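You operate a simulated robot arm through the tools that you are given. There is no shell and no other tool.

The job below is to be done with a simulated two-armed robot. You get a single attempt, and the scene is never put back.

## Task
Blow the dust off the disc and lay it on the disc stand.
Fine: open the green valve, press the yellow button till no dust is left; shut the valve and swing the arm aside before the disc moves.

It is judged by the outcome, as a careful person would: the job done as asked, and still so three seconds after it is handed in. It fails if anything else is knocked over, pushed out of place, dropped, spilled or broken.

## Robot
Two 7-joint arms with three-finger grippers on one trunk, on a base that drives. Base frame: it is fixed to the floor where the robot stands at the start and does not move with it; the origin is under the middle of the robot, x ahead of it, y to its left, z up. Lengths are in mm, angles in degrees, forces in N, time in s.
The left shoulder is at the start at [70, 146, 1013], the right one opposite. With the tool pointing down near the work surface each hand reaches from about 100 to 340 mm from the robot's upright axis, wherever it stands, measured 20 degrees to its own side. Places, roughly: blue button by the rest [500, 600, 600]; disc stand by the cans [500, 1300, 600]; green valve lever on the bench [600, 0, 600]; middle disc [500, 1500, 250]; orange arm [700, 300, 900]; round rest [600, 300, 700]; small disc [500, 1500, 250]; yellow button by the rest [500, 100, 600]; yellow wand (6x6x28 cm) [600, 300, 900]. Payload 2.2 kg a hand.
Tool frame (each hand has its own): the origin (TCP) lies between the finger pads and is the grasp point; the fingertips stand 28 mm ahead of it; z points along the fingers, y is the line along which they close. Largest opening 102 mm; the body of the gripper starts 71 mm behind the TCP.
Orientation is that of the tool frame in the base frame, as [roll, pitch, yaw] about the fixed x, y, z axes, in that order (R = Rz(yaw) Ry(pitch) Rx(roll)). With the fingers straight down and closing along the base's y, the tool's x points along the base's -x, its y along +y and its z along -z.

## Interface
- The arms move only by the tool servo_tool. It takes "left_motion", "right_motion" or both (then of equal length, played together; a hand with none holds still); each is a list of rows, each an object of numbers (a shift or turn left out is 0, a gripper value left out holds the last): "wx", "wy", "wz": the turn, a rotation vector about the tool's x, y, z in units of 8 degrees (1.0 is 8 degrees); "tx", "ty", "tz": the shift along the tool's x, y, z in units of 30 mm (1.0 is 30 mm); "grip": the opening, from 0 (shut) to 1 (fully open). In form: [{"wx": .., "wy": .., "wz": .., "tx": .., "ty": .., "tz": .., "grip": ..}, ...]. A call has 1 to 20 rows; each row shifts and turns the commanded pose from where the row before left it, along the tool's axes as they then stand. A call with a number of a shift or a turn outside -1 to 1 is refused whole. Rows are played at 5 a second. More than 50 mm and 8.6 degrees between two rows, or a gripper value outside its range, and nothing of the call is played. A pose out of reach is approached as far as the arm can. The call stops where the force on the tool passes 60 N (or 10 N more than at its start, if that is more) or the arm is blocked; 0.2 s more then pass. The fingers move at their own pace and stop on an object; they squeeze with about 34 N. The grip force told is the motor's: it shows also when the fingers shut on nothing. Time passes only in rows, and 0.2 s behind the last, so rows that do not move let the fingers close. It gives the time, the measured TCP pose, the force on the tool (base axes), the opening and the grip force at its end, in the units of the frame above (readings bear some noise), with the torque about the TCP (base axes, N m) and any sound that the robot's microphone picked up, and new pictures: "views" is both (left out), scene, wrist or none (wrist: the cameras of the hands that moved).
- Cameras (640 x 400 px; columns grow to the right, rows downward): "scene" is now at [131.5, 28.4, 1234.8]; the picture's right is [0.32, -0.95, 0.00], its down [-0.60, -0.20, -0.78] and it looks along [0.74, 0.25, -0.63] (base axes); focal length 254 px, centre (320, 200). "left" rides on the left gripper at [72, 38, -86] in its tool frame; the picture's right is [-0.46, 0.89, 0.00], its down [-0.60, -0.32, -0.73] and it looks along [-0.65, -0.34, 0.68] (tool axes); focal length 256 px, centre (320, 200). "right" rides on the right gripper at [69, 44, -86] in its tool frame; the picture's right is [-0.53, 0.85, 0.00], its down [-0.58, -0.36, -0.73] and it looks along [-0.62, -0.39, 0.68] (tool axes); focal length 256 px, centre (320, 200). There is no depth. A picture from a camera that has moved, and an enlarged one, comes with that camera's place and axes in the base frame and with its lens.
- raise_lower(by): slides the trunk up (or, below 0, down) by that many mm; the arms and the scene camera ride with it, the base frame stays. It gives what a move gives, with no picture.
- base_move(legs): drives the robot by 1 to 6 legs, each [ahead, left, turn to the left] in mm, mm and degrees, along the robot's own axes; the way and the turn of a leg run together, so that a leg with both is an arc; at most 1500 mm and 180 degrees a leg. The arms and the cameras ride along, it lands a little off, and it stops where it bumps. It gives what a move gives, and a new picture of the scene camera.
- head_to(pan, tilt): turns the head with the scene camera to pan (to the left, within 86 degrees either way) and tilt (down, from -29 to 69), counted from straight ahead of the robot. It gives what a move gives, and a new picture of the scene camera.
- inspect(camera, box): a new picture of the part [left, top, right, bottom] of that camera's present view, enlarged. It takes no simulated time.
- job_done(): hands the job in; it is judged then, once.

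Places have to be worked out from the pictures, the camera data and where the tool is seen. Open the grippers and draw the arms clear of the work before you hand the job in, unless the task says otherwise.

The tools are called after ">>>" as a command line: name --argument value ..., lists and objects as JSON in quotes. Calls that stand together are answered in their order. servo_tool: Moves the arms, as the interface text tells. Its arguments: {"type":"object","properties":{"left_motion":{"type":"array"},"right_motion":{"type":"array"},"views":{"type":"string","enum":["both","scene","wrist","none"]}},"required":[]} The other tools are called the same way: raise_lower (by) slides the trunk up or down; base_move (legs) drives the base; head_to (pan, tilt) turns the head that bears the scene camera; inspect (camera, box) takes an enlarged picture of a part of a camera's view; job_done () hands the job in.

At the start:

```text
clock: 0.0
left_position: [394.7, 299.0, 1075.3]
left_ee_rot: [180.0, 0.0, -180.0]
left_wrist_force: [0.1, -0.5, 0.4]
left_ft_torque: [-0.01, 0.01, 0.03]
left_opening: 102.0
left_gripper_force: 0.0
right_position: [466.8, -86.4, 1077.9]
right_ee_rot: [179.9, 0.1, -180.0]
right_wrist_force: [-0.2, -0.1, 0.5]
right_ft_torque: [-0.02, -0.01, 0.0]
right_opening: 102.1
right_gripper_force: 0.0
trunk travel left (down, up): [-550.0, 390.0]
robot x, y, heading: [0.8, -0.9, -0.3]
head pan, tilt: [18.9, 39.0]
```

scene: 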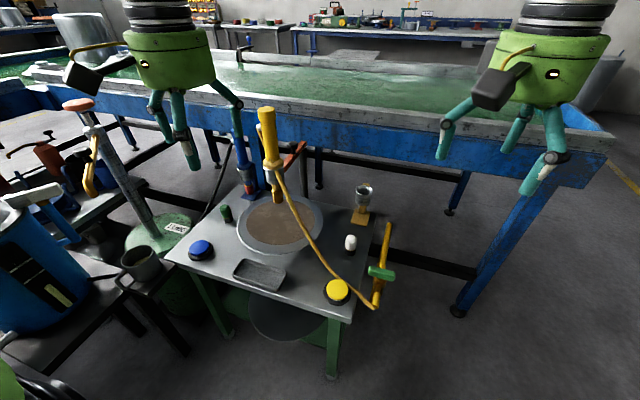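
right: 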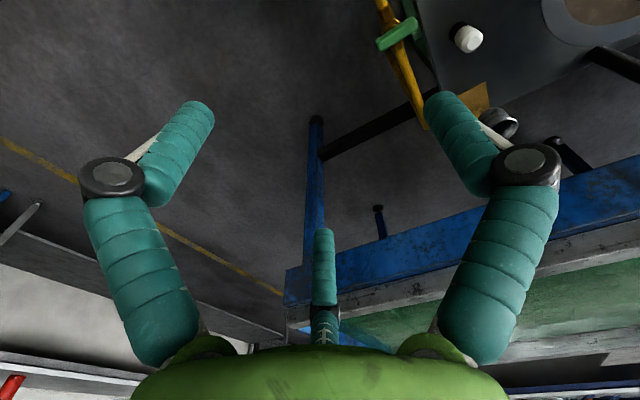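
left: 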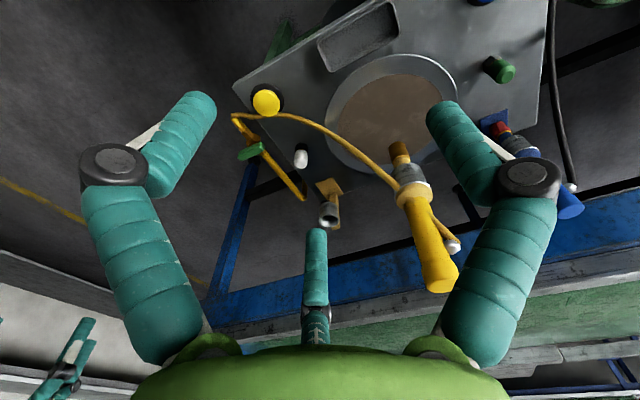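

The scene shows a bench with a round rest, a yellow wand over it, yellow and blue buttons and a green valve lever. I'll take enlarged views first to understand it.

>>> inspect --camera "scene" --box '[160, 90, 420, 270]'

>>> inspect --camera "scene" --box '[160, 200, 420, 380]'

>>> inspect --camera "left" --box '[220, 0, 600, 300]'

>>> inspect --camera "scene" --box '[0, 90, 240, 400]'

```text
2.22 times, centred on (290, 180) of scene
camera zoom: at [131.5, 28.4, 1234.8], right [0.32, -0.95, 0.0], down [-0.6, -0.2, -0.78], along [0.74, 0.25, -0.63], focal length 564 px, centre (387, 244)
```

zoom: 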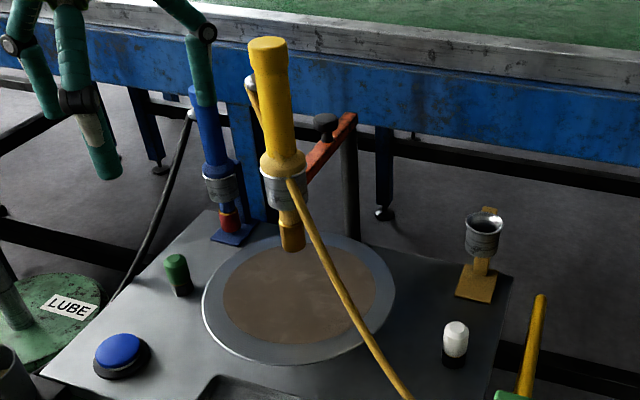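

```text
2.22 times, centred on (290, 290) of scene
camera zoom: at [131.5, 28.4, 1234.8], right [0.32, -0.95, 0.0], down [-0.6, -0.2, -0.78], along [0.74, 0.25, -0.63], focal length 564 px, centre (387, 0)
```

zoom: 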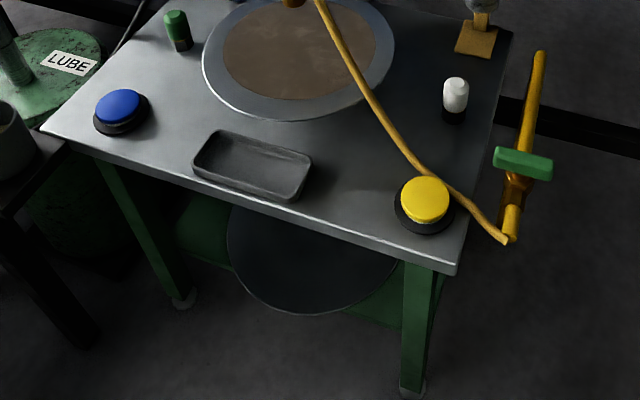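

```text
1.33 times, centred on (410, 150) of left
camera zoom: at [323.3, 335.9, 1160.8], right [0.46, 0.89, 0.0], down [0.6, -0.32, 0.73], along [0.65, -0.34, -0.68], focal length 341 px, centre (200, 267)
```

zoom: 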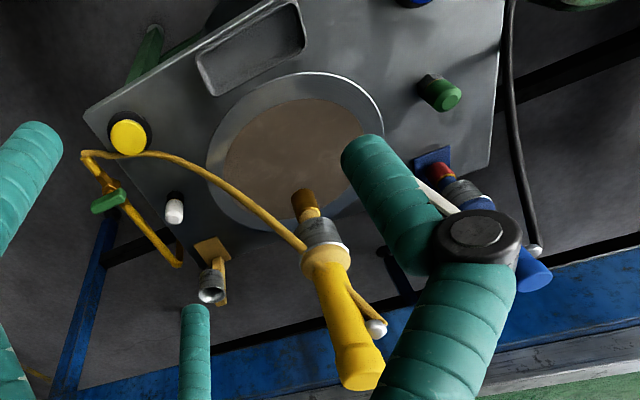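

```text
1.29 times, centred on (120, 245) of scene
camera zoom: at [131.5, 28.4, 1234.8], right [0.32, -0.95, 0.0], down [-0.6, -0.2, -0.78], along [0.74, 0.25, -0.63], focal length 327 px, centre (578, 142)
```

zoom: 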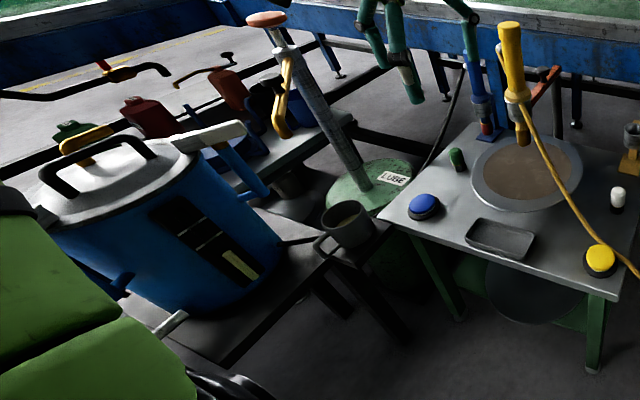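

The rest bears a brown, dusty disc with the yellow wand above it on an orange swing arm. Now I look left to find the disc stand.

>>> head_to --pan 70 --tilt 30

>>> head_to --pan 5 --tilt 50

```text
clock: 1.2
left_position: [394.3, 298.0, 1075.1]
left_ee_rot: [-179.9, 0.0, -179.9]
left_wrist_force: [0.3, 0.0, 0.0]
left_ft_torque: [0.01, -0.02, -0.02]
left_opening: 102.0
left_gripper_force: 0.0
right_position: [467.2, -86.3, 1076.9]
right_ee_rot: [179.9, 0.1, 180.0]
right_wrist_force: [0.2, -0.3, 0.7]
right_ft_torque: [0.0, -0.03, -0.03]
right_opening: 102.0
right_gripper_force: 0.0
trunk travel left (down, up): [-550.0, 390.0]
robot x, y, heading: [2.1, 1.5, -0.0]
head pan, tilt: [70.0, 30.0]
camera scene: at [81.5, 85.6, 1248.6], right [0.94, -0.34, 0.0], down [-0.17, -0.47, -0.87], along [0.3, 0.81, -0.5], focal length 254 px, centre (320, 200)
```

scene: 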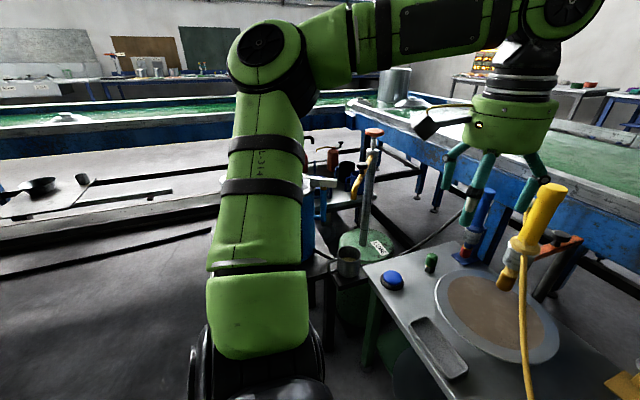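

```text
clock: 2.5
left_position: [394.0, 300.4, 1075.2]
left_ee_rot: [180.0, 0.0, -179.9]
left_wrist_force: [-0.5, 0.3, 0.7]
left_ft_torque: [0.01, 0.01, 0.0]
left_opening: 102.2
left_gripper_force: 0.0
right_position: [466.4, -85.6, 1077.9]
right_ee_rot: [179.9, 0.1, -179.9]
right_wrist_force: [-0.1, -0.6, 0.1]
right_ft_torque: [-0.01, 0.03, -0.01]
right_opening: 102.0
right_gripper_force: 0.0
trunk travel left (down, up): [-550.0, 390.0]
robot x, y, heading: [-2.9, 1.5, -0.1]
head pan, tilt: [5.0, 50.0]
camera scene: at [127.2, 7.4, 1219.1], right [0.09, -1.0, 0.0], down [-0.76, -0.07, -0.64], along [0.64, 0.06, -0.77], focal length 254 px, centre (320, 200)
```

scene: 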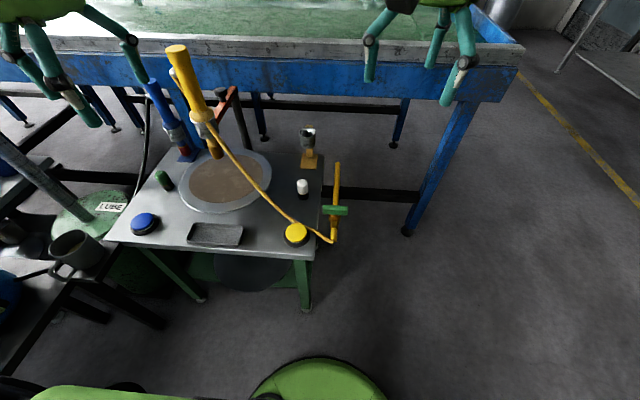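

Left arm occludes the view to the left, so I try other head angles.

>>> head_to --pan 48 --tilt 35

>>> head_to --pan 86 --tilt 35

```text
clock: 3.6
left_position: [394.2, 298.8, 1075.3]
left_ee_rot: [180.0, 0.0, -180.0]
left_wrist_force: [-0.4, -1.3, -0.5]
left_ft_torque: [0.01, -0.03, -0.01]
left_opening: 102.0
left_gripper_force: 0.1
right_position: [466.1, -86.1, 1077.0]
right_ee_rot: [179.9, 0.2, 180.0]
right_wrist_force: [-0.2, 0.3, -0.7]
right_ft_torque: [0.01, 0.01, 0.0]
right_opening: 102.0
right_gripper_force: 0.1
trunk travel left (down, up): [-550.0, 390.0]
robot x, y, heading: [-1.2, -0.9, -0.2]
head pan, tilt: [48.0, 35.0]
camera scene: at [109.5, 66.0, 1240.8], right [0.74, -0.67, 0.0], down [-0.38, -0.43, -0.82], along [0.55, 0.61, -0.57], focal length 254 px, centre (320, 200)
```

scene: 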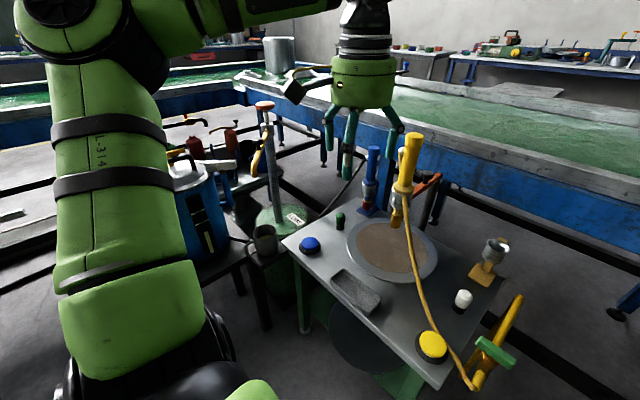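

```text
clock: 4.7
left_position: [394.7, 299.8, 1074.5]
left_ee_rot: [-179.9, 0.0, -180.0]
left_wrist_force: [-0.8, 0.7, 0.2]
left_ft_torque: [0.0, -0.01, -0.02]
left_opening: 102.0
left_gripper_force: 0.2
right_position: [466.8, -85.8, 1077.6]
right_ee_rot: [180.0, 0.1, 180.0]
right_wrist_force: [-1.1, -0.1, -0.4]
right_ft_torque: [0.07, -0.03, -0.02]
right_opening: 102.1
right_gripper_force: 0.1
trunk travel left (down, up): [-550.0, 390.0]
robot x, y, heading: [0.8, 0.2, -0.4]
head pan, tilt: [85.9, 35.0]
camera scene: at [56.8, 88.4, 1240.9], right [1.0, -0.07, 0.0], down [-0.04, -0.57, -0.82], along [0.06, 0.82, -0.57], focal length 254 px, centre (320, 200)
```

scene: 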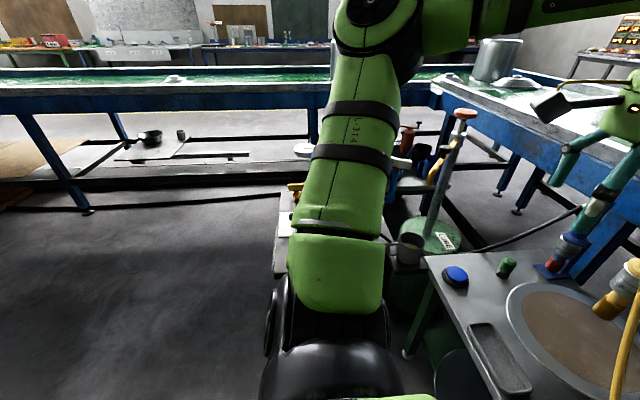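

I judge the bench front edge at x≈450, y 70–650, z≈600, with the valve pipe along x at y≈10. I'll lower the trunk for a second viewpoint and more reach.

>>> raise_lower --by -200

>>> head_to --pan 5 --tilt 40

>>> inspect --camera "right" --box '[0, 0, 640, 400]'

>>> inspect --camera "left" --box '[0, 0, 640, 400]'

```text
clock: 6.9
left_position: [394.5, 298.2, 875.0]
left_ee_rot: [-179.9, 0.0, 180.0]
left_wrist_force: [0.3, 0.1, 0.4]
left_ft_torque: [-0.02, -0.02, 0.0]
left_opening: 102.1
left_gripper_force: 0.0
right_position: [467.3, -86.6, 878.6]
right_ee_rot: [179.9, 0.1, -179.9]
right_wrist_force: [-0.2, -0.2, 0.2]
right_ft_torque: [-0.01, 0.02, 0.0]
right_opening: 101.9
right_gripper_force: 0.1
trunk travel left (down, up): [-350.0, 590.0]
robot x, y, heading: [-0.0, -1.7, 0.2]
head pan, tilt: [85.9, 35.0]
```

```text
clock: 8.4
left_position: [394.3, 298.8, 875.2]
left_ee_rot: [180.0, 0.0, 180.0]
left_wrist_force: [0.0, -0.4, -0.1]
left_ft_torque: [-0.01, 0.0, 0.02]
left_opening: 102.0
left_gripper_force: 0.0
right_position: [466.8, -85.0, 877.9]
right_ee_rot: [179.8, 0.2, 179.9]
right_wrist_force: [0.2, 0.3, -0.3]
right_ft_torque: [0.02, 0.0, -0.02]
right_opening: 101.8
right_gripper_force: 0.1
trunk travel left (down, up): [-350.0, 590.0]
robot x, y, heading: [-0.0, 2.3, 0.1]
head pan, tilt: [5.0, 40.0]
camera scene: at [135.2, 8.1, 1033.3], right [0.09, -1.0, 0.0], down [-0.64, -0.06, -0.77], along [0.76, 0.07, -0.64], focal length 254 px, centre (320, 200)
```

scene: 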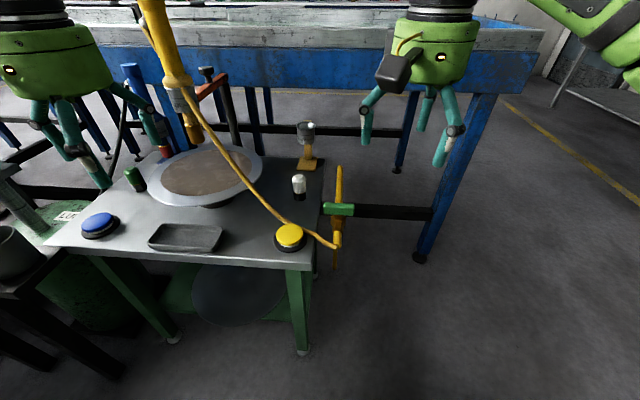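

```text
1.00 times, centred on (320, 200) of right (not enlarged: the box is as wide or as high as the picture)
camera zoom: at [397.2, -42.5, 964.5], right [0.53, 0.84, 0.0], down [0.58, -0.37, 0.73], along [0.62, -0.39, -0.68], focal length 256 px, centre (320, 200)
```

zoom: 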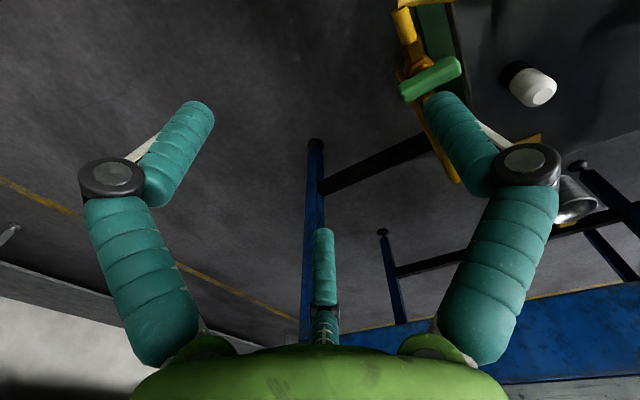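

```text
1.00 times, centred on (320, 200) of left (not enlarged: the box is as wide or as high as the picture)
camera zoom: at [323.3, 335.9, 960.8], right [0.46, 0.89, 0.0], down [0.6, -0.32, 0.73], along [0.65, -0.34, -0.68], focal length 256 px, centre (320, 200)
```

zoom: 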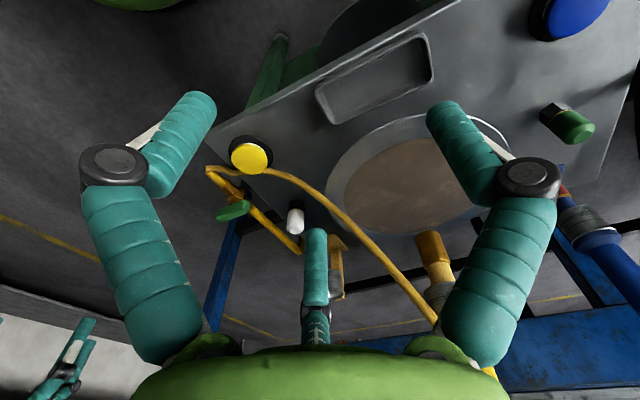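

The disc overhangs its short pedestal. I zoom in on the valve and on the rest for detail.

>>> inspect --camera "scene" --box '[240, 110, 380, 280]'

>>> inspect --camera "scene" --box '[100, 40, 300, 260]'

>>> inspect --camera "right" --box '[360, 0, 520, 200]'

```text
2.35 times, centred on (310, 195) of scene
camera zoom: at [135.2, 8.1, 1033.3], right [0.09, -1.0, 0.0], down [-0.64, -0.06, -0.77], along [0.76, 0.07, -0.64], focal length 597 px, centre (344, 212)
```

zoom: 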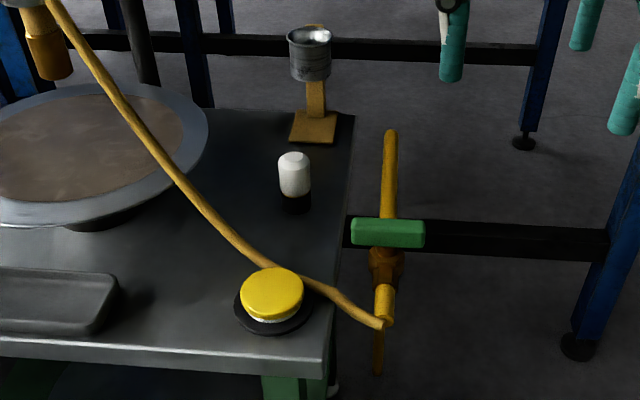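

```text
1.82 times, centred on (200, 150) of scene
camera zoom: at [135.2, 8.1, 1033.3], right [0.09, -1.0, 0.0], down [-0.64, -0.06, -0.77], along [0.76, 0.07, -0.64], focal length 461 px, centre (538, 291)
```

zoom: 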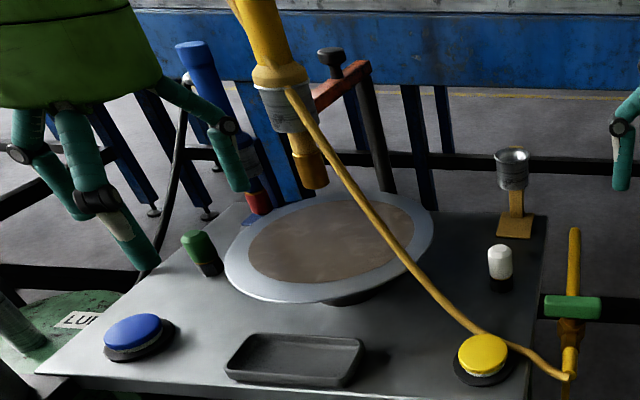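

```text
2.00 times, centred on (440, 100) of right
camera zoom: at [397.2, -42.5, 964.5], right [0.53, 0.84, 0.0], down [0.58, -0.37, 0.73], along [0.62, -0.39, -0.68], focal length 512 px, centre (80, 400)
```

zoom: 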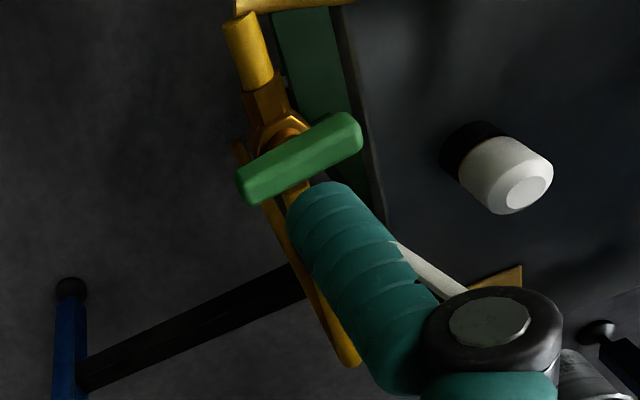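

Stereo puts the lever at about [584, 5, 631], centred over its pivot at [580, 5, 594]. I test the fingers' closing shape in free air with the right hand.

>>> servo_tool --right_motion '[{"grip": 0.3}, {}, {}]' --views "both"

```text
clock: 9.2
left_position: [394.0, 299.9, 874.2]
left_ee_rot: [-180.0, 0.1, 180.0]
left_wrist_force: [0.1, 0.0, 0.3]
left_ft_torque: [-0.01, 0.0, -0.01]
left_opening: 101.9
left_gripper_force: 0.1
right_position: [466.2, -85.7, 878.4]
right_ee_rot: [179.9, 0.1, -180.0]
right_wrist_force: [-0.3, -0.5, -0.6]
right_ft_torque: [0.03, 0.02, -0.01]
right_opening: 30.9
right_gripper_force: 0.1
trunk travel left (down, up): [-350.0, 590.0]
robot x, y, heading: [3.1, -1.3, -0.1]
head pan, tilt: [5.0, 40.0]
camera scene: at [135.2, 8.0, 1033.3], right [0.09, -1.0, 0.0], down [-0.64, -0.06, -0.77], along [0.76, 0.07, -0.64], focal length 254 px, centre (320, 200)
camera right: at [397.2, -42.5, 964.4], right [0.53, 0.85, 0.0], down [0.58, -0.37, 0.73], along [0.62, -0.39, -0.68], focal length 256 px, centre (320, 200)
```

scene: 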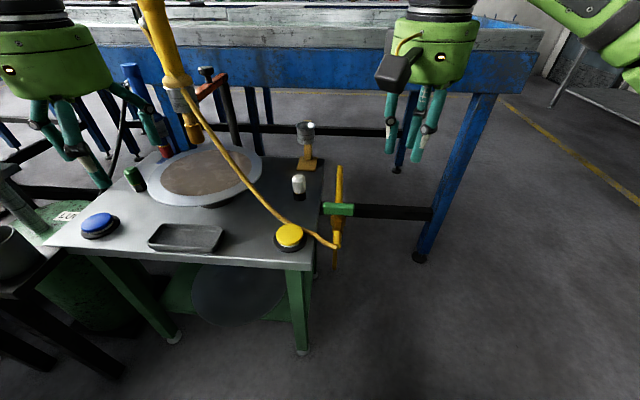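
right: 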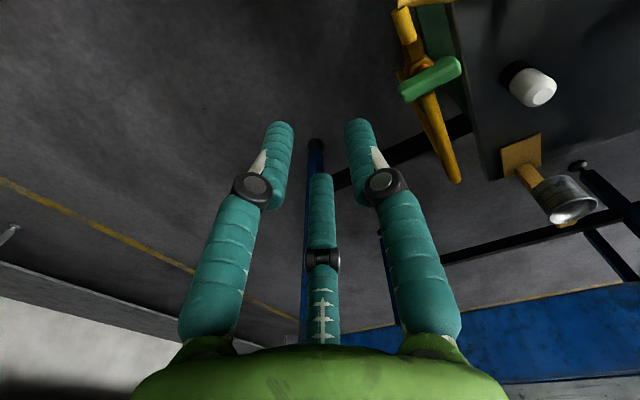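

Closing works; the hand looks three-fingered with tips converging on the TCP line. I'll draw the left hand back 130 mm so nothing touches the wand, then close in with the base by 100 mm.

>>> servo_tool --left_motion '[{"tx": 1}, {"tx": 1}, {"tx": 1}, {"tx": 1}, {"tx": 0.5}]' --right_motion '[{"grip": 1}, {}, {}, {}, {}]' --views "none"

>>> base_move --legs '[[100, 0, 0]]'

```text
clock: 10.4
left_position: [258.4, 299.6, 873.4]
left_ee_rot: [-180.0, 0.0, -179.8]
left_wrist_force: [0.2, -0.1, 0.6]
left_ft_torque: [-0.03, 0.02, 0.01]
left_opening: 101.9
left_gripper_force: 0.1
right_position: [467.5, -85.7, 877.0]
right_ee_rot: [179.9, 0.1, 180.0]
right_wrist_force: [-0.5, -0.1, 0.4]
right_ft_torque: [0.0, 0.0, 0.02]
right_opening: 101.9
right_gripper_force: 0.0
trunk travel left (down, up): [-350.0, 590.0]
robot x, y, heading: [-0.4, 0.7, -0.1]
head pan, tilt: [5.0, 40.0]
```

```text
clock: 11.6
left_position: [359.3, 299.8, 874.5]
left_ee_rot: [180.0, -0.1, -180.0]
left_wrist_force: [-0.4, 0.6, 0.2]
left_ft_torque: [-0.02, 0.03, -0.01]
left_opening: 102.1
left_gripper_force: 0.0
right_position: [566.9, -86.2, 877.5]
right_ee_rot: [179.9, 0.0, 180.0]
right_wrist_force: [-0.3, -0.5, -0.6]
right_ft_torque: [0.0, 0.03, -0.02]
right_opening: 101.8
right_gripper_force: 0.0
trunk travel left (down, up): [-350.0, 590.0]
robot x, y, heading: [101.0, -0.5, 0.2]
head pan, tilt: [5.0, 40.0]
camera scene: at [235.6, 7.9, 1033.2], right [0.09, -1.0, 0.0], down [-0.64, -0.06, -0.77], along [0.76, 0.07, -0.64], focal length 254 px, centre (320, 200)
```

scene: 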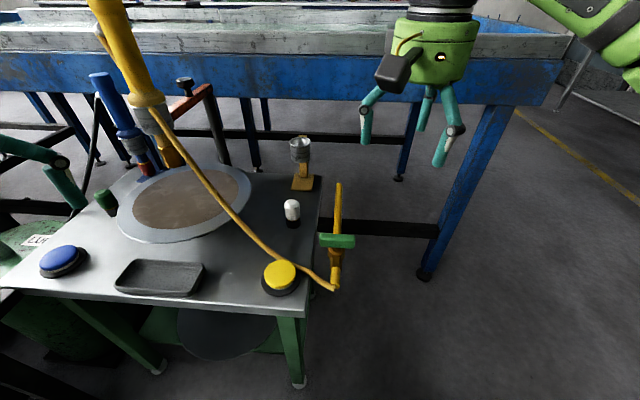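

I lower another 100 mm and turn the right hand 90° clockwise (seen from above) so its fingers close along x across the lever bar.

>>> raise_lower --by -100

>>> servo_tool --right_motion '[{"wz": 1}, {"wz": 1}, {"wz": 1}, {"wz": 1}, {"wz": 1}, {"wz": 1}, {"wz": 1}, {"wz": 1}, {"wz": 1}, {"wz": 1}, {"wz": 1}, {"wz": 0.25}]'

```text
clock: 12.9
left_position: [359.5, 299.8, 774.1]
left_ee_rot: [-180.0, 0.1, 180.0]
left_wrist_force: [-1.0, -0.3, -0.5]
left_ft_torque: [-0.01, -0.04, -0.02]
left_opening: 101.9
left_gripper_force: 0.1
right_position: [567.1, -86.2, 778.7]
right_ee_rot: [179.9, 0.1, 179.9]
right_wrist_force: [0.1, -0.8, 0.1]
right_ft_torque: [0.0, -0.01, -0.04]
right_opening: 102.3
right_gripper_force: 0.1
trunk travel left (down, up): [-250.0, 690.0]
robot x, y, heading: [103.3, -0.7, -0.0]
head pan, tilt: [5.0, 40.0]
```

```text
clock: 15.5
left_position: [359.1, 299.4, 774.6]
left_ee_rot: [180.0, 0.1, -179.9]
left_wrist_force: [-1.1, -0.1, 0.1]
left_ft_torque: [0.03, 0.02, 0.0]
left_opening: 102.2
left_gripper_force: 0.0
right_position: [566.0, -86.1, 777.9]
right_ee_rot: [179.9, -0.1, 89.7]
right_wrist_force: [0.3, -0.3, 0.3]
right_ft_torque: [0.04, -0.02, 0.03]
right_opening: 101.9
right_gripper_force: 0.1
trunk travel left (down, up): [-250.0, 690.0]
robot x, y, heading: [98.1, 0.2, -0.1]
head pan, tilt: [5.0, 40.0]
camera scene: at [234.9, 7.9, 933.3], right [0.09, -1.0, 0.0], down [-0.64, -0.06, -0.77], along [0.76, 0.07, -0.64], focal length 254 px, centre (320, 200)
camera right: at [609.7, -17.3, 865.3], right [0.84, -0.54, 0.0], down [-0.37, -0.58, 0.73], along [-0.39, -0.62, -0.68], focal length 256 px, centre (320, 200)
```

scene: 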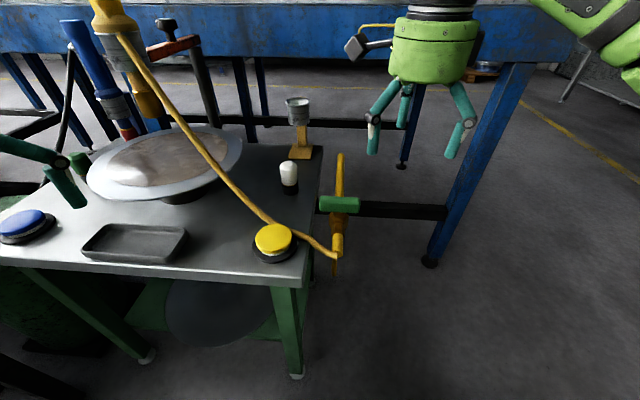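
right: 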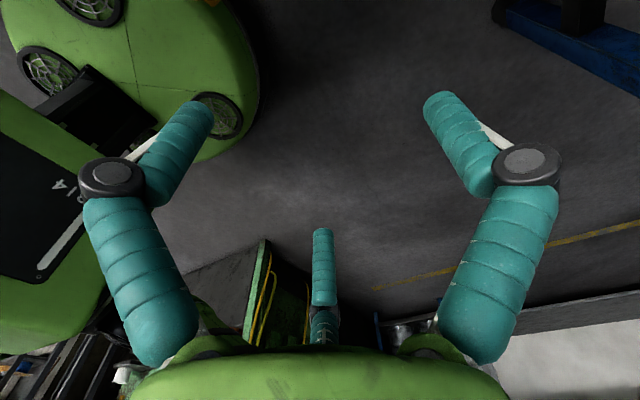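

Rotation worked (yaw 90). I now shift over the lever: +91 mm in y and +17 mm in x, staying at z≈778.

>>> servo_tool --right_motion '[{"tx": 1, "ty": 0.2}, {"tx": 1, "ty": 0.2}, {"tx": 1, "ty": 0.2}, {"tx": 0.03, "tz": 1}, {"tz": 0.5}]'

>>> inspect --camera "scene" --box '[240, 60, 480, 260]'

```text
clock: 16.7
left_position: [359.5, 299.9, 775.1]
left_ee_rot: [180.0, -0.1, -180.0]
left_wrist_force: [-0.3, -0.8, 0.0]
left_ft_torque: [0.0, 0.02, 0.05]
left_opening: 101.9
left_gripper_force: 0.0
right_position: [586.0, 6.2, 733.0]
right_ee_rot: [179.9, -0.2, 89.8]
right_wrist_force: [0.7, 0.2, -0.6]
right_ft_torque: [0.01, -0.01, 0.02]
right_opening: 101.4
right_gripper_force: 0.0
trunk travel left (down, up): [-250.0, 690.0]
robot x, y, heading: [100.5, -0.1, -0.1]
head pan, tilt: [5.0, 40.0]
camera scene: at [235.0, 8.0, 933.3], right [0.09, -1.0, 0.0], down [-0.64, -0.06, -0.77], along [0.76, 0.07, -0.64], focal length 254 px, centre (320, 200)
camera right: at [628.5, 74.5, 820.1], right [0.84, -0.54, 0.0], down [-0.37, -0.58, 0.73], along [-0.39, -0.62, -0.68], focal length 256 px, centre (320, 200)
```

scene: 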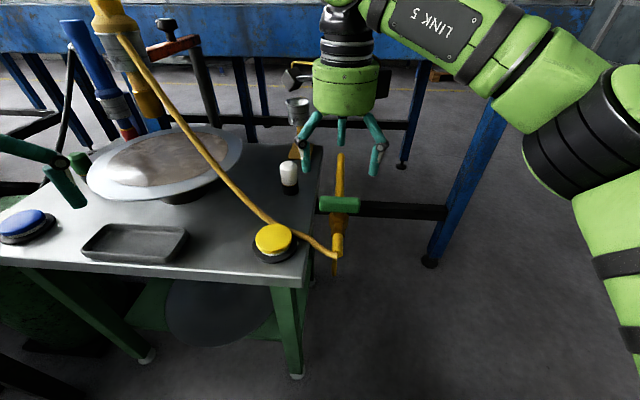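
right: 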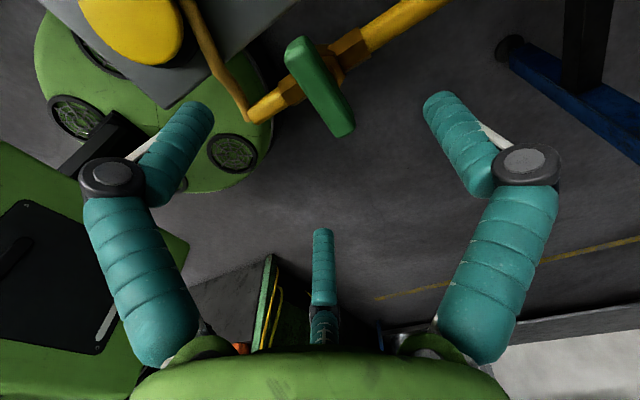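

```text
2.00 times, centred on (360, 160) of scene
camera zoom: at [235.0, 8.0, 933.3], right [0.09, -1.0, 0.0], down [-0.64, -0.06, -0.77], along [0.76, 0.07, -0.64], focal length 507 px, centre (240, 280)
```

zoom: 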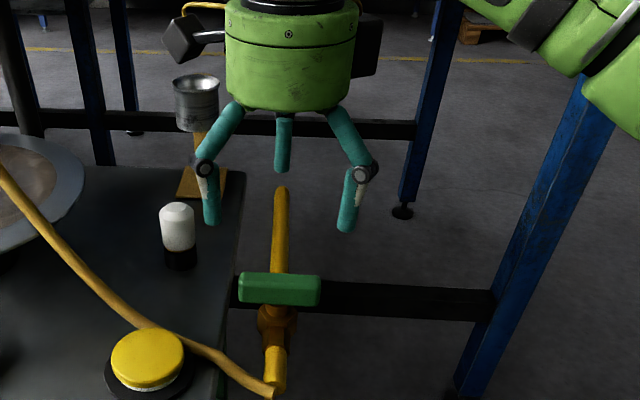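

The wrist view confirms the lever at about [586, 7, 633], under the hand. I descend to z≈648 and close gently around the bar.

>>> servo_tool --right_motion '[{"tz": 0.8}, {"tz": 0.8}, {"tz": 0.8}, {"tz": 0.4}]'

>>> inspect --camera "scene" --box '[240, 100, 480, 300]'

```text
clock: 17.7
left_position: [359.1, 299.4, 775.7]
left_ee_rot: [-179.9, -0.1, 180.0]
left_wrist_force: [-0.4, 0.4, -0.4]
left_ft_torque: [0.02, 0.03, -0.01]
left_opening: 102.0
left_gripper_force: 0.0
right_position: [583.9, 5.8, 648.9]
right_ee_rot: [179.9, -0.1, 89.9]
right_wrist_force: [-0.4, 0.2, 0.8]
right_ft_torque: [0.03, 0.0, 0.01]
right_opening: 102.1
right_gripper_force: 0.1
trunk travel left (down, up): [-250.0, 690.0]
robot x, y, heading: [96.7, -0.2, -0.0]
head pan, tilt: [5.0, 40.0]
camera scene: at [235.0, 7.9, 933.3], right [0.09, -1.0, 0.0], down [-0.64, -0.06, -0.77], along [0.76, 0.07, -0.64], focal length 254 px, centre (320, 200)
camera right: at [626.7, 75.0, 736.2], right [0.84, -0.54, 0.0], down [-0.37, -0.58, 0.73], along [-0.39, -0.62, -0.68], focal length 256 px, centre (320, 200)
```

scene: 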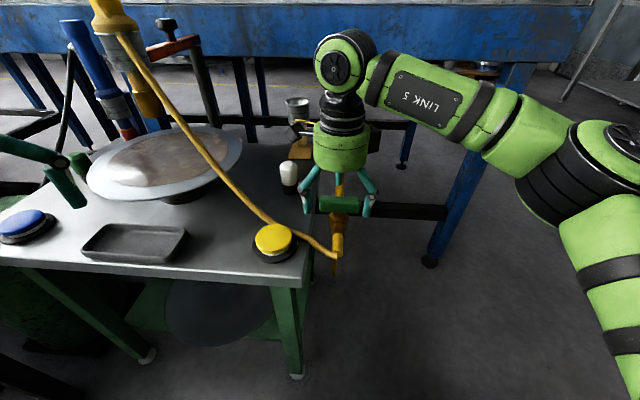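
right: 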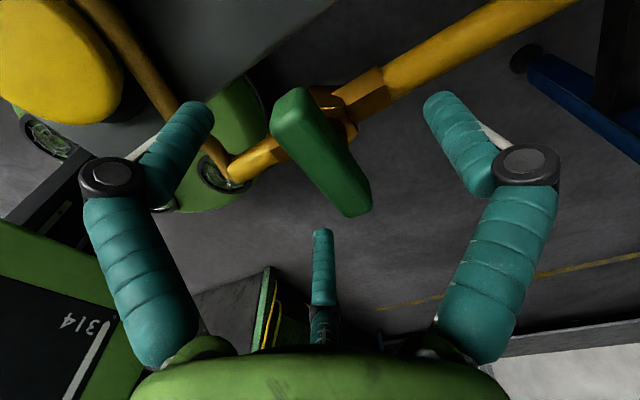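

```text
2.00 times, centred on (360, 200) of scene
camera zoom: at [235.0, 7.9, 933.3], right [0.09, -1.0, 0.0], down [-0.64, -0.06, -0.77], along [0.76, 0.07, -0.64], focal length 507 px, centre (240, 200)
```

zoom: 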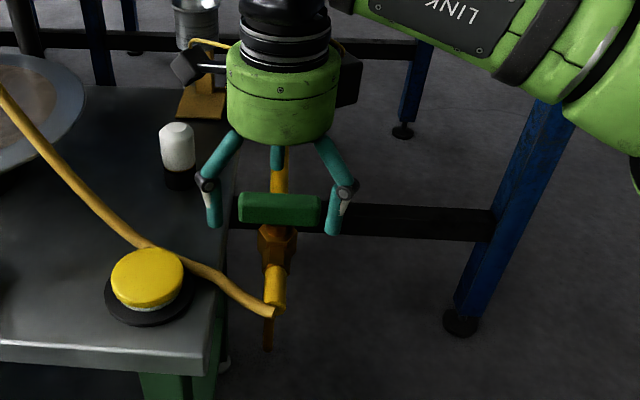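

The lever bar sits between the fingers. I go 9 mm lower and close.

>>> servo_tool --right_motion '[{"tz": 0.3}, {"grip": 0.5}, {"grip": 0.0}, {}, {}, {}]'

>>> inspect --camera "scene" --box '[240, 100, 480, 300]'

```text
clock: 19.1
left_position: [358.6, 300.1, 776.0]
left_ee_rot: [-180.0, 0.2, -180.0]
left_wrist_force: [0.0, 0.1, -0.1]
left_ft_torque: [0.0, -0.01, -0.01]
left_opening: 101.9
left_gripper_force: 0.1
right_position: [580.6, 4.6, 639.9]
right_ee_rot: [-179.7, 0.0, 90.2]
right_wrist_force: [-28.3, -2.9, -6.7]
right_ft_torque: [-0.83, 0.52, -0.12]
right_opening: 30.8
right_gripper_force: 45.4
trunk travel left (down, up): [-250.0, 690.0]
robot x, y, heading: [102.9, 0.1, 0.1]
head pan, tilt: [5.0, 40.0]
camera scene: at [232.6, 7.7, 933.6], right [0.09, -1.0, 0.0], down [-0.64, -0.06, -0.77], along [0.76, 0.07, -0.64], focal length 254 px, centre (320, 200)
camera right: at [623.7, 74.7, 727.4], right [0.85, -0.53, 0.0], down [-0.36, -0.58, 0.73], along [-0.39, -0.62, -0.68], focal length 256 px, centre (320, 200)
```

scene: 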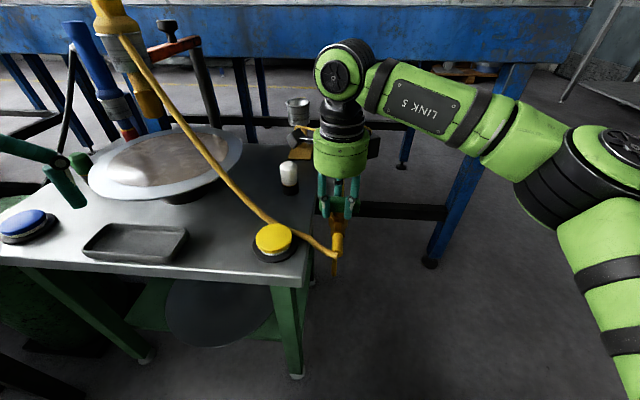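
right: 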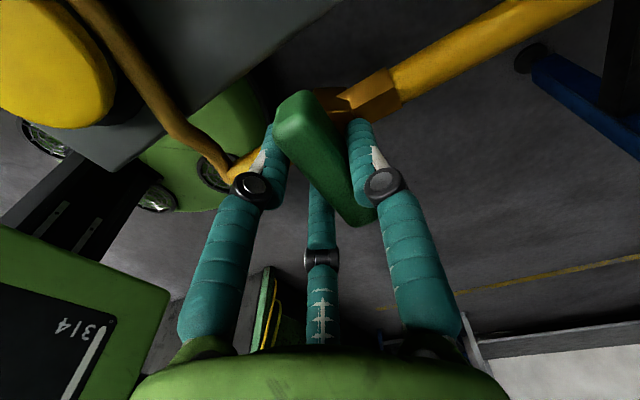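

```text
2.00 times, centred on (360, 200) of scene
camera zoom: at [232.6, 7.7, 933.6], right [0.09, -1.0, 0.0], down [-0.64, -0.06, -0.77], along [0.76, 0.07, -0.64], focal length 507 px, centre (240, 200)
```

zoom: 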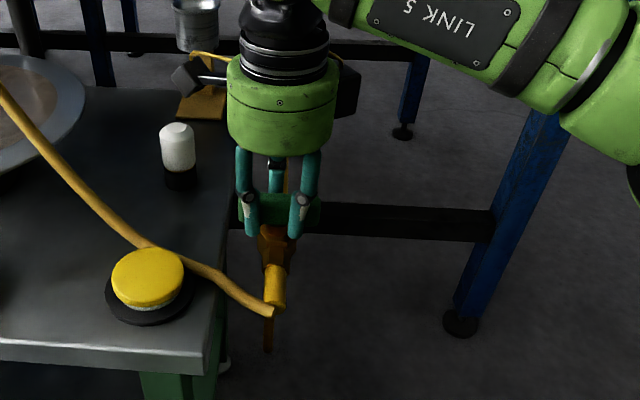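

The bar is gripped at 31 mm opening with a −28 N side load in x, so the bar centre lies slightly nearer. I ease −4 mm in x, then try a small counter‑clockwise turn (opening direction) and read the torque.

>>> servo_tool --right_motion '[{"ty": -0.13}, {}, {"wz": -0.5}, {"wz": -0.5}, {"wz": -0.5}]' --views "wrist"

```text
clock: 20.3
left_position: [359.1, 300.0, 775.2]
left_ee_rot: [180.0, 0.1, -179.9]
left_wrist_force: [-0.4, -0.3, 0.7]
left_ft_torque: [0.02, 0.03, -0.03]
left_opening: 102.1
left_gripper_force: 0.0
right_position: [579.3, 5.6, 641.6]
right_ee_rot: [179.9, -0.1, 101.6]
right_wrist_force: [-21.3, 1.5, -5.2]
right_ft_torque: [0.29, -0.06, -3.02]
right_opening: 32.9
right_gripper_force: 45.0
trunk travel left (down, up): [-250.0, 690.0]
robot x, y, heading: [98.8, 4.4, -0.1]
head pan, tilt: [5.0, 40.0]
camera right: at [607.2, 81.4, 728.1], right [0.94, -0.35, 0.0], down [-0.24, -0.64, 0.73], along [-0.26, -0.68, -0.69], focal length 256 px, centre (320, 200)
```

right: 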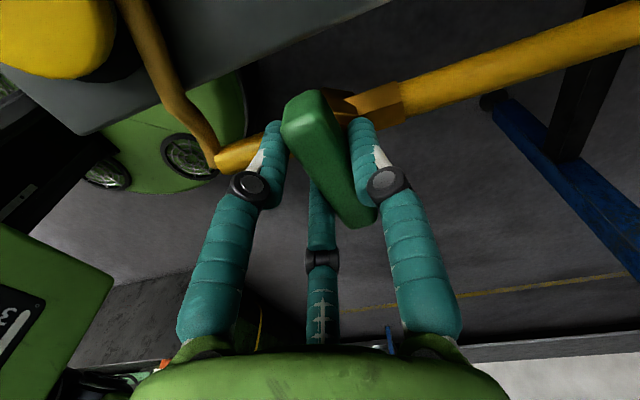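

The lever kept its angle in the hand while the pipe tilted in the picture, so it seems to be turning (torque about 3 Nm). I continue in small steps, easing another few mm −x.

>>> servo_tool --right_motion '[{"wz": -0.5, "ty": -0.1}, {"wz": -0.5}, {"wz": -0.5}]' --views "wrist"

```text
clock: 21.1
left_position: [357.5, 299.4, 776.2]
left_ee_rot: [-179.9, 0.1, -179.9]
left_wrist_force: [-0.3, 0.3, 0.0]
left_ft_torque: [0.04, 0.0, -0.02]
left_opening: 102.1
left_gripper_force: 0.0
right_position: [577.4, 4.2, 641.6]
right_ee_rot: [179.7, 0.1, 113.1]
right_wrist_force: [-18.6, 2.9, -3.9]
right_ft_torque: [-0.09, -0.31, -4.69]
right_opening: 37.7
right_gripper_force: 45.3
trunk travel left (down, up): [-250.0, 690.0]
robot x, y, heading: [100.5, -0.5, -0.0]
head pan, tilt: [5.0, 40.0]
camera right: at [588.8, 84.7, 727.6], right [0.99, -0.16, 0.0], down [-0.11, -0.67, 0.73], along [-0.11, -0.72, -0.68], focal length 256 px, centre (320, 200)
```

right: 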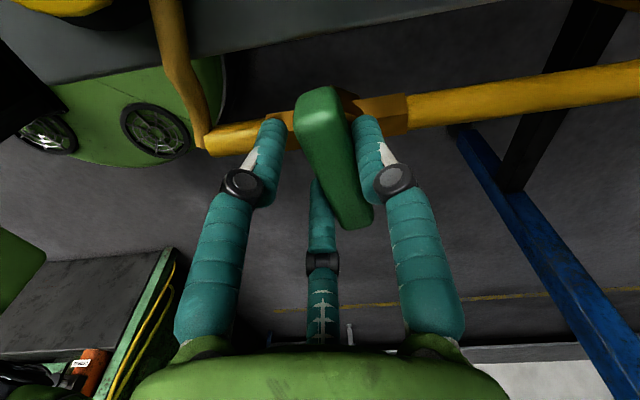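

Opening grew to 38 mm and torque to 4.7 Nm, so I check in the scene picture whether the lever is truly turning.

>>> inspect --camera "scene" --box '[280, 140, 400, 280]'

>>> inspect --camera "right" --box '[180, 40, 460, 260]'

```text
2.86 times, centred on (340, 210) of scene
camera zoom: at [233.2, 8.2, 933.6], right [0.09, -1.0, 0.0], down [-0.64, -0.06, -0.77], along [0.76, 0.07, -0.64], focal length 725 px, centre (263, 171)
```

zoom: 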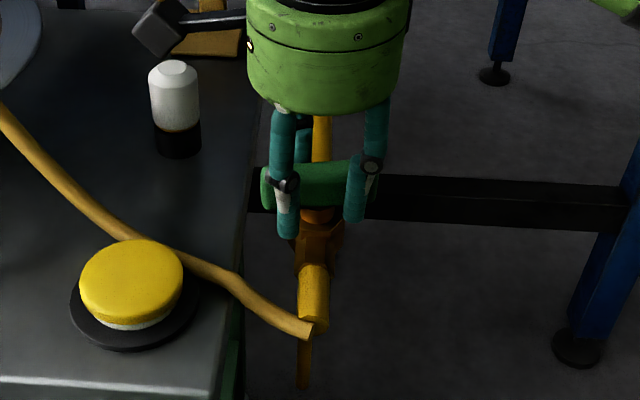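

```text
1.82 times, centred on (320, 150) of right
camera zoom: at [588.8, 84.7, 727.6], right [0.99, -0.16, 0.0], down [-0.11, -0.67, 0.73], along [-0.11, -0.72, -0.68], focal length 465 px, centre (320, 291)
```

zoom: 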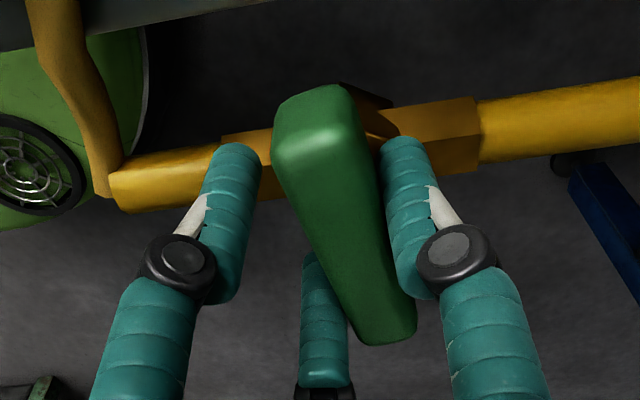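

The lever has turned only ~10° for 23° of hand, with rising torque. I go back and test the clockwise direction for comparison.

>>> servo_tool --right_motion '[{"wz": 0.7}, {"wz": 0.7}, {"wz": 0.7}, {"wz": 0.7}, {"wz": 0.5}, {"wz": 0.5}]' --views "wrist"

>>> inspect --camera "scene" --box '[280, 140, 400, 280]'

```text
clock: 22.5
left_position: [360.9, 300.4, 773.9]
left_ee_rot: [-180.0, 0.0, -180.0]
left_wrist_force: [0.0, -0.3, 0.2]
left_ft_torque: [0.01, 0.03, -0.01]
left_opening: 101.8
left_gripper_force: 0.0
right_position: [580.8, 3.8, 641.5]
right_ee_rot: [179.6, -0.2, 83.4]
right_wrist_force: [21.8, 8.5, 12.4]
right_ft_torque: [-0.17, -0.51, 0.17]
right_opening: 30.5
right_gripper_force: 45.3
trunk travel left (down, up): [-250.0, 690.0]
robot x, y, heading: [98.7, 1.4, 0.1]
head pan, tilt: [5.0, 40.0]
camera right: at [630.5, 68.4, 728.2], right [0.78, -0.63, 0.0], down [-0.43, -0.53, 0.73], along [-0.45, -0.57, -0.69], focal length 256 px, centre (320, 200)
```

right: 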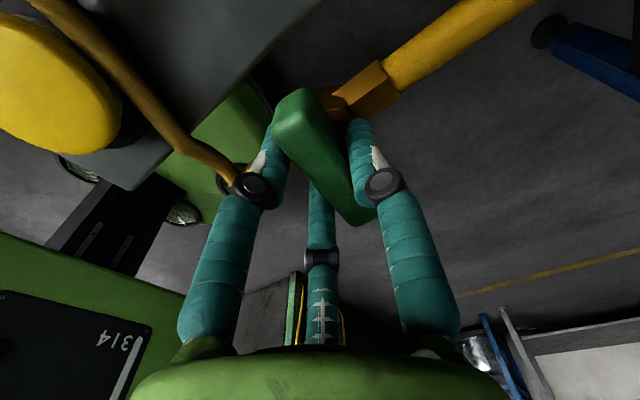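

```text
2.86 times, centred on (340, 210) of scene
camera zoom: at [236.1, 8.9, 933.3], right [0.09, -1.0, 0.0], down [-0.64, -0.06, -0.77], along [0.76, 0.07, -0.64], focal length 725 px, centre (263, 171)
```

zoom: 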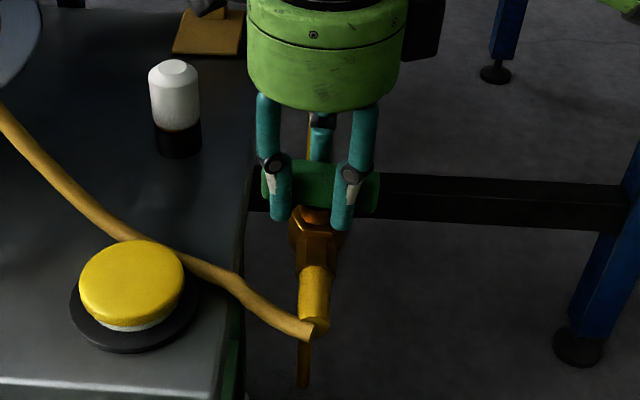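

Clockwise shows almost no torque (0.2 Nm) and full contact, so opening may be clockwise. I shift +1 mm x and continue clockwise, watching torque.

>>> servo_tool --right_motion '[{"wz": 0.5, "ty": 0.07}, {"wz": 0.5}, {"wz": 0.5}, {"wz": 0.5}]' --views "wrist"

>>> inspect --camera "scene" --box '[280, 140, 400, 280]'

```text
clock: 23.5
left_position: [359.1, 301.7, 773.4]
left_ee_rot: [-179.9, 0.0, 180.0]
left_wrist_force: [-0.1, 0.6, -0.7]
left_ft_torque: [-0.01, 0.01, -0.02]
left_opening: 102.1
left_gripper_force: 0.0
right_position: [581.2, 7.0, 640.6]
right_ee_rot: [179.7, -0.3, 67.5]
right_wrist_force: [22.8, 16.6, 22.0]
right_ft_torque: [-0.82, -0.34, 0.19]
right_opening: 30.7
right_gripper_force: 44.5
trunk travel left (down, up): [-250.0, 690.0]
robot x, y, heading: [101.6, 1.1, 0.1]
head pan, tilt: [5.0, 40.0]
camera right: at [647.0, 53.0, 728.3], right [0.58, -0.82, 0.0], down [-0.56, -0.4, 0.72], along [-0.59, -0.42, -0.69], focal length 256 px, centre (320, 200)
```

right: 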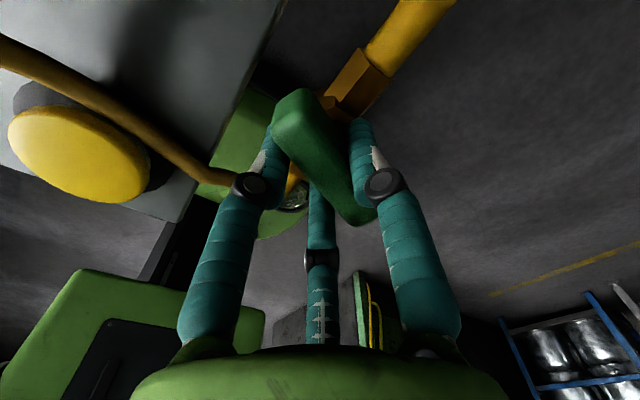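

```text
2.86 times, centred on (340, 210) of scene
camera zoom: at [235.3, 9.8, 933.3], right [0.09, -1.0, 0.0], down [-0.64, -0.06, -0.77], along [0.76, 0.07, -0.64], focal length 725 px, centre (263, 171)
```

zoom: 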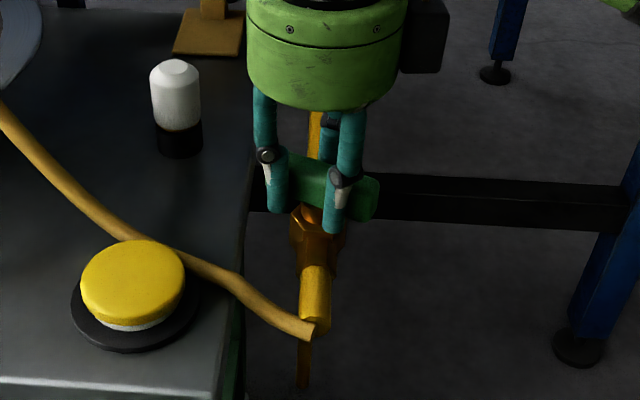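

Lever follows clockwise with near-zero torque. I relax the off-centre load slightly and keep turning clockwise.

>>> servo_tool --right_motion '[{"tx": 0.09, "ty": 0.04, "tz": -0.07}, {"wz": 0.6}, {"wz": 0.6}, {"wz": 0.6}, {"wz": 0.6}, {"wz": 0.6}]' --views "wrist"

```text
clock: 24.9
left_position: [360.6, 301.9, 773.8]
left_ee_rot: [-180.0, 0.0, 180.0]
left_wrist_force: [-0.4, -0.3, -0.2]
left_ft_torque: [-0.01, 0.03, -0.04]
left_opening: 102.0
left_gripper_force: 0.0
right_position: [584.5, 8.7, 641.2]
right_ee_rot: [-180.0, -0.2, 43.5]
right_wrist_force: [17.3, 15.9, 1.0]
right_ft_torque: [-0.29, 0.14, 0.12]
right_opening: 30.8
right_gripper_force: 44.9
trunk travel left (down, up): [-250.0, 690.0]
robot x, y, heading: [101.9, -0.5, -0.0]
head pan, tilt: [5.0, 40.0]
camera right: at [663.2, 23.3, 727.7], right [0.19, -0.98, 0.0], down [-0.67, -0.13, 0.73], along [-0.72, -0.14, -0.68], focal length 256 px, centre (320, 200)
```

right: 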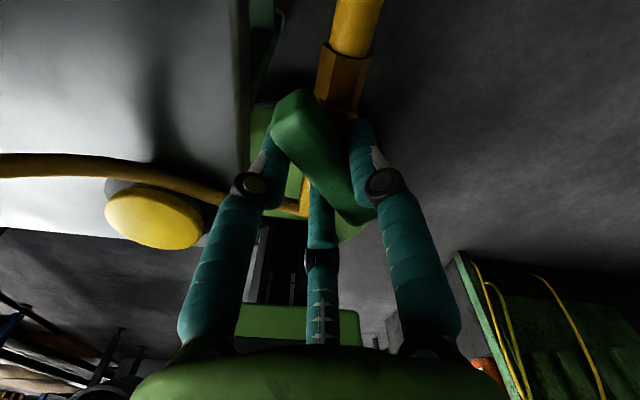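

Turning smoothly (yaw 43°). I continue towards lever along the pipe (yaw≈0).

>>> servo_tool --right_motion '[{"tx": 0.07}, {"wz": 0.7}, {"wz": 0.7}, {"wz": 0.7}, {"wz": 0.7}, {"wz": 0.7}, {"wz": 0.7}]' --views "both"

>>> inspect --camera "scene" --box '[280, 140, 400, 280]'

```text
clock: 26.5
left_position: [362.6, 300.9, 773.0]
left_ee_rot: [-179.8, -0.2, 179.9]
left_wrist_force: [-0.6, -0.3, 0.7]
left_ft_torque: [0.01, 0.0, 0.0]
left_opening: 101.9
left_gripper_force: 0.0
right_position: [588.5, 8.1, 642.2]
right_ee_rot: [-179.8, -0.2, 9.6]
right_wrist_force: [29.1, 9.4, 1.5]
right_ft_torque: [0.01, 0.83, 0.09]
right_opening: 30.8
right_gripper_force: 45.2
trunk travel left (down, up): [-250.0, 690.0]
robot x, y, heading: [101.1, 0.7, 0.1]
head pan, tilt: [5.0, 40.0]
camera scene: at [238.1, 9.0, 932.9], right [0.09, -1.0, 0.0], down [-0.64, -0.06, -0.76], along [0.76, 0.07, -0.65], focal length 254 px, centre (320, 200)
camera right: at [661.9, -23.9, 727.7], right [-0.39, -0.92, 0.0], down [-0.63, 0.26, 0.73], along [-0.67, 0.28, -0.68], focal length 256 px, centre (320, 200)
```

scene: 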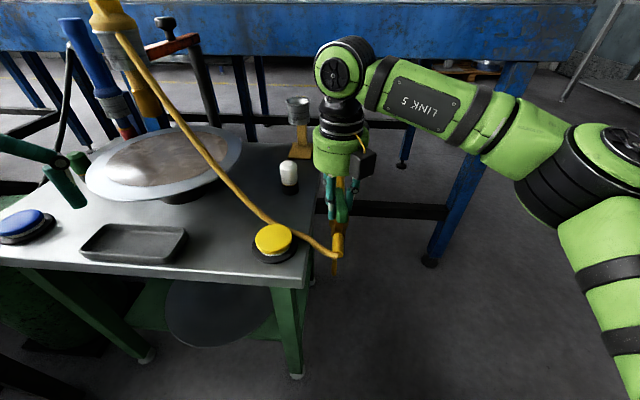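
right: 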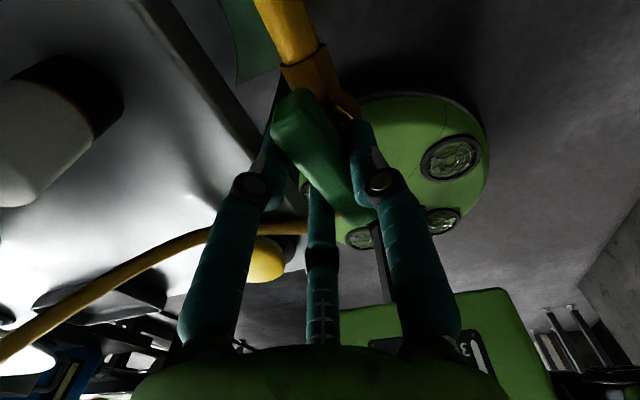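

```text
2.86 times, centred on (340, 210) of scene
camera zoom: at [238.1, 9.0, 932.9], right [0.09, -1.0, 0.0], down [-0.64, -0.06, -0.76], along [0.76, 0.07, -0.65], focal length 725 px, centre (263, 171)
```

zoom: 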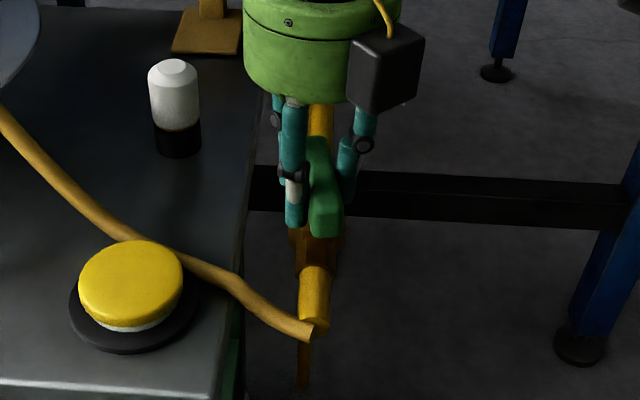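

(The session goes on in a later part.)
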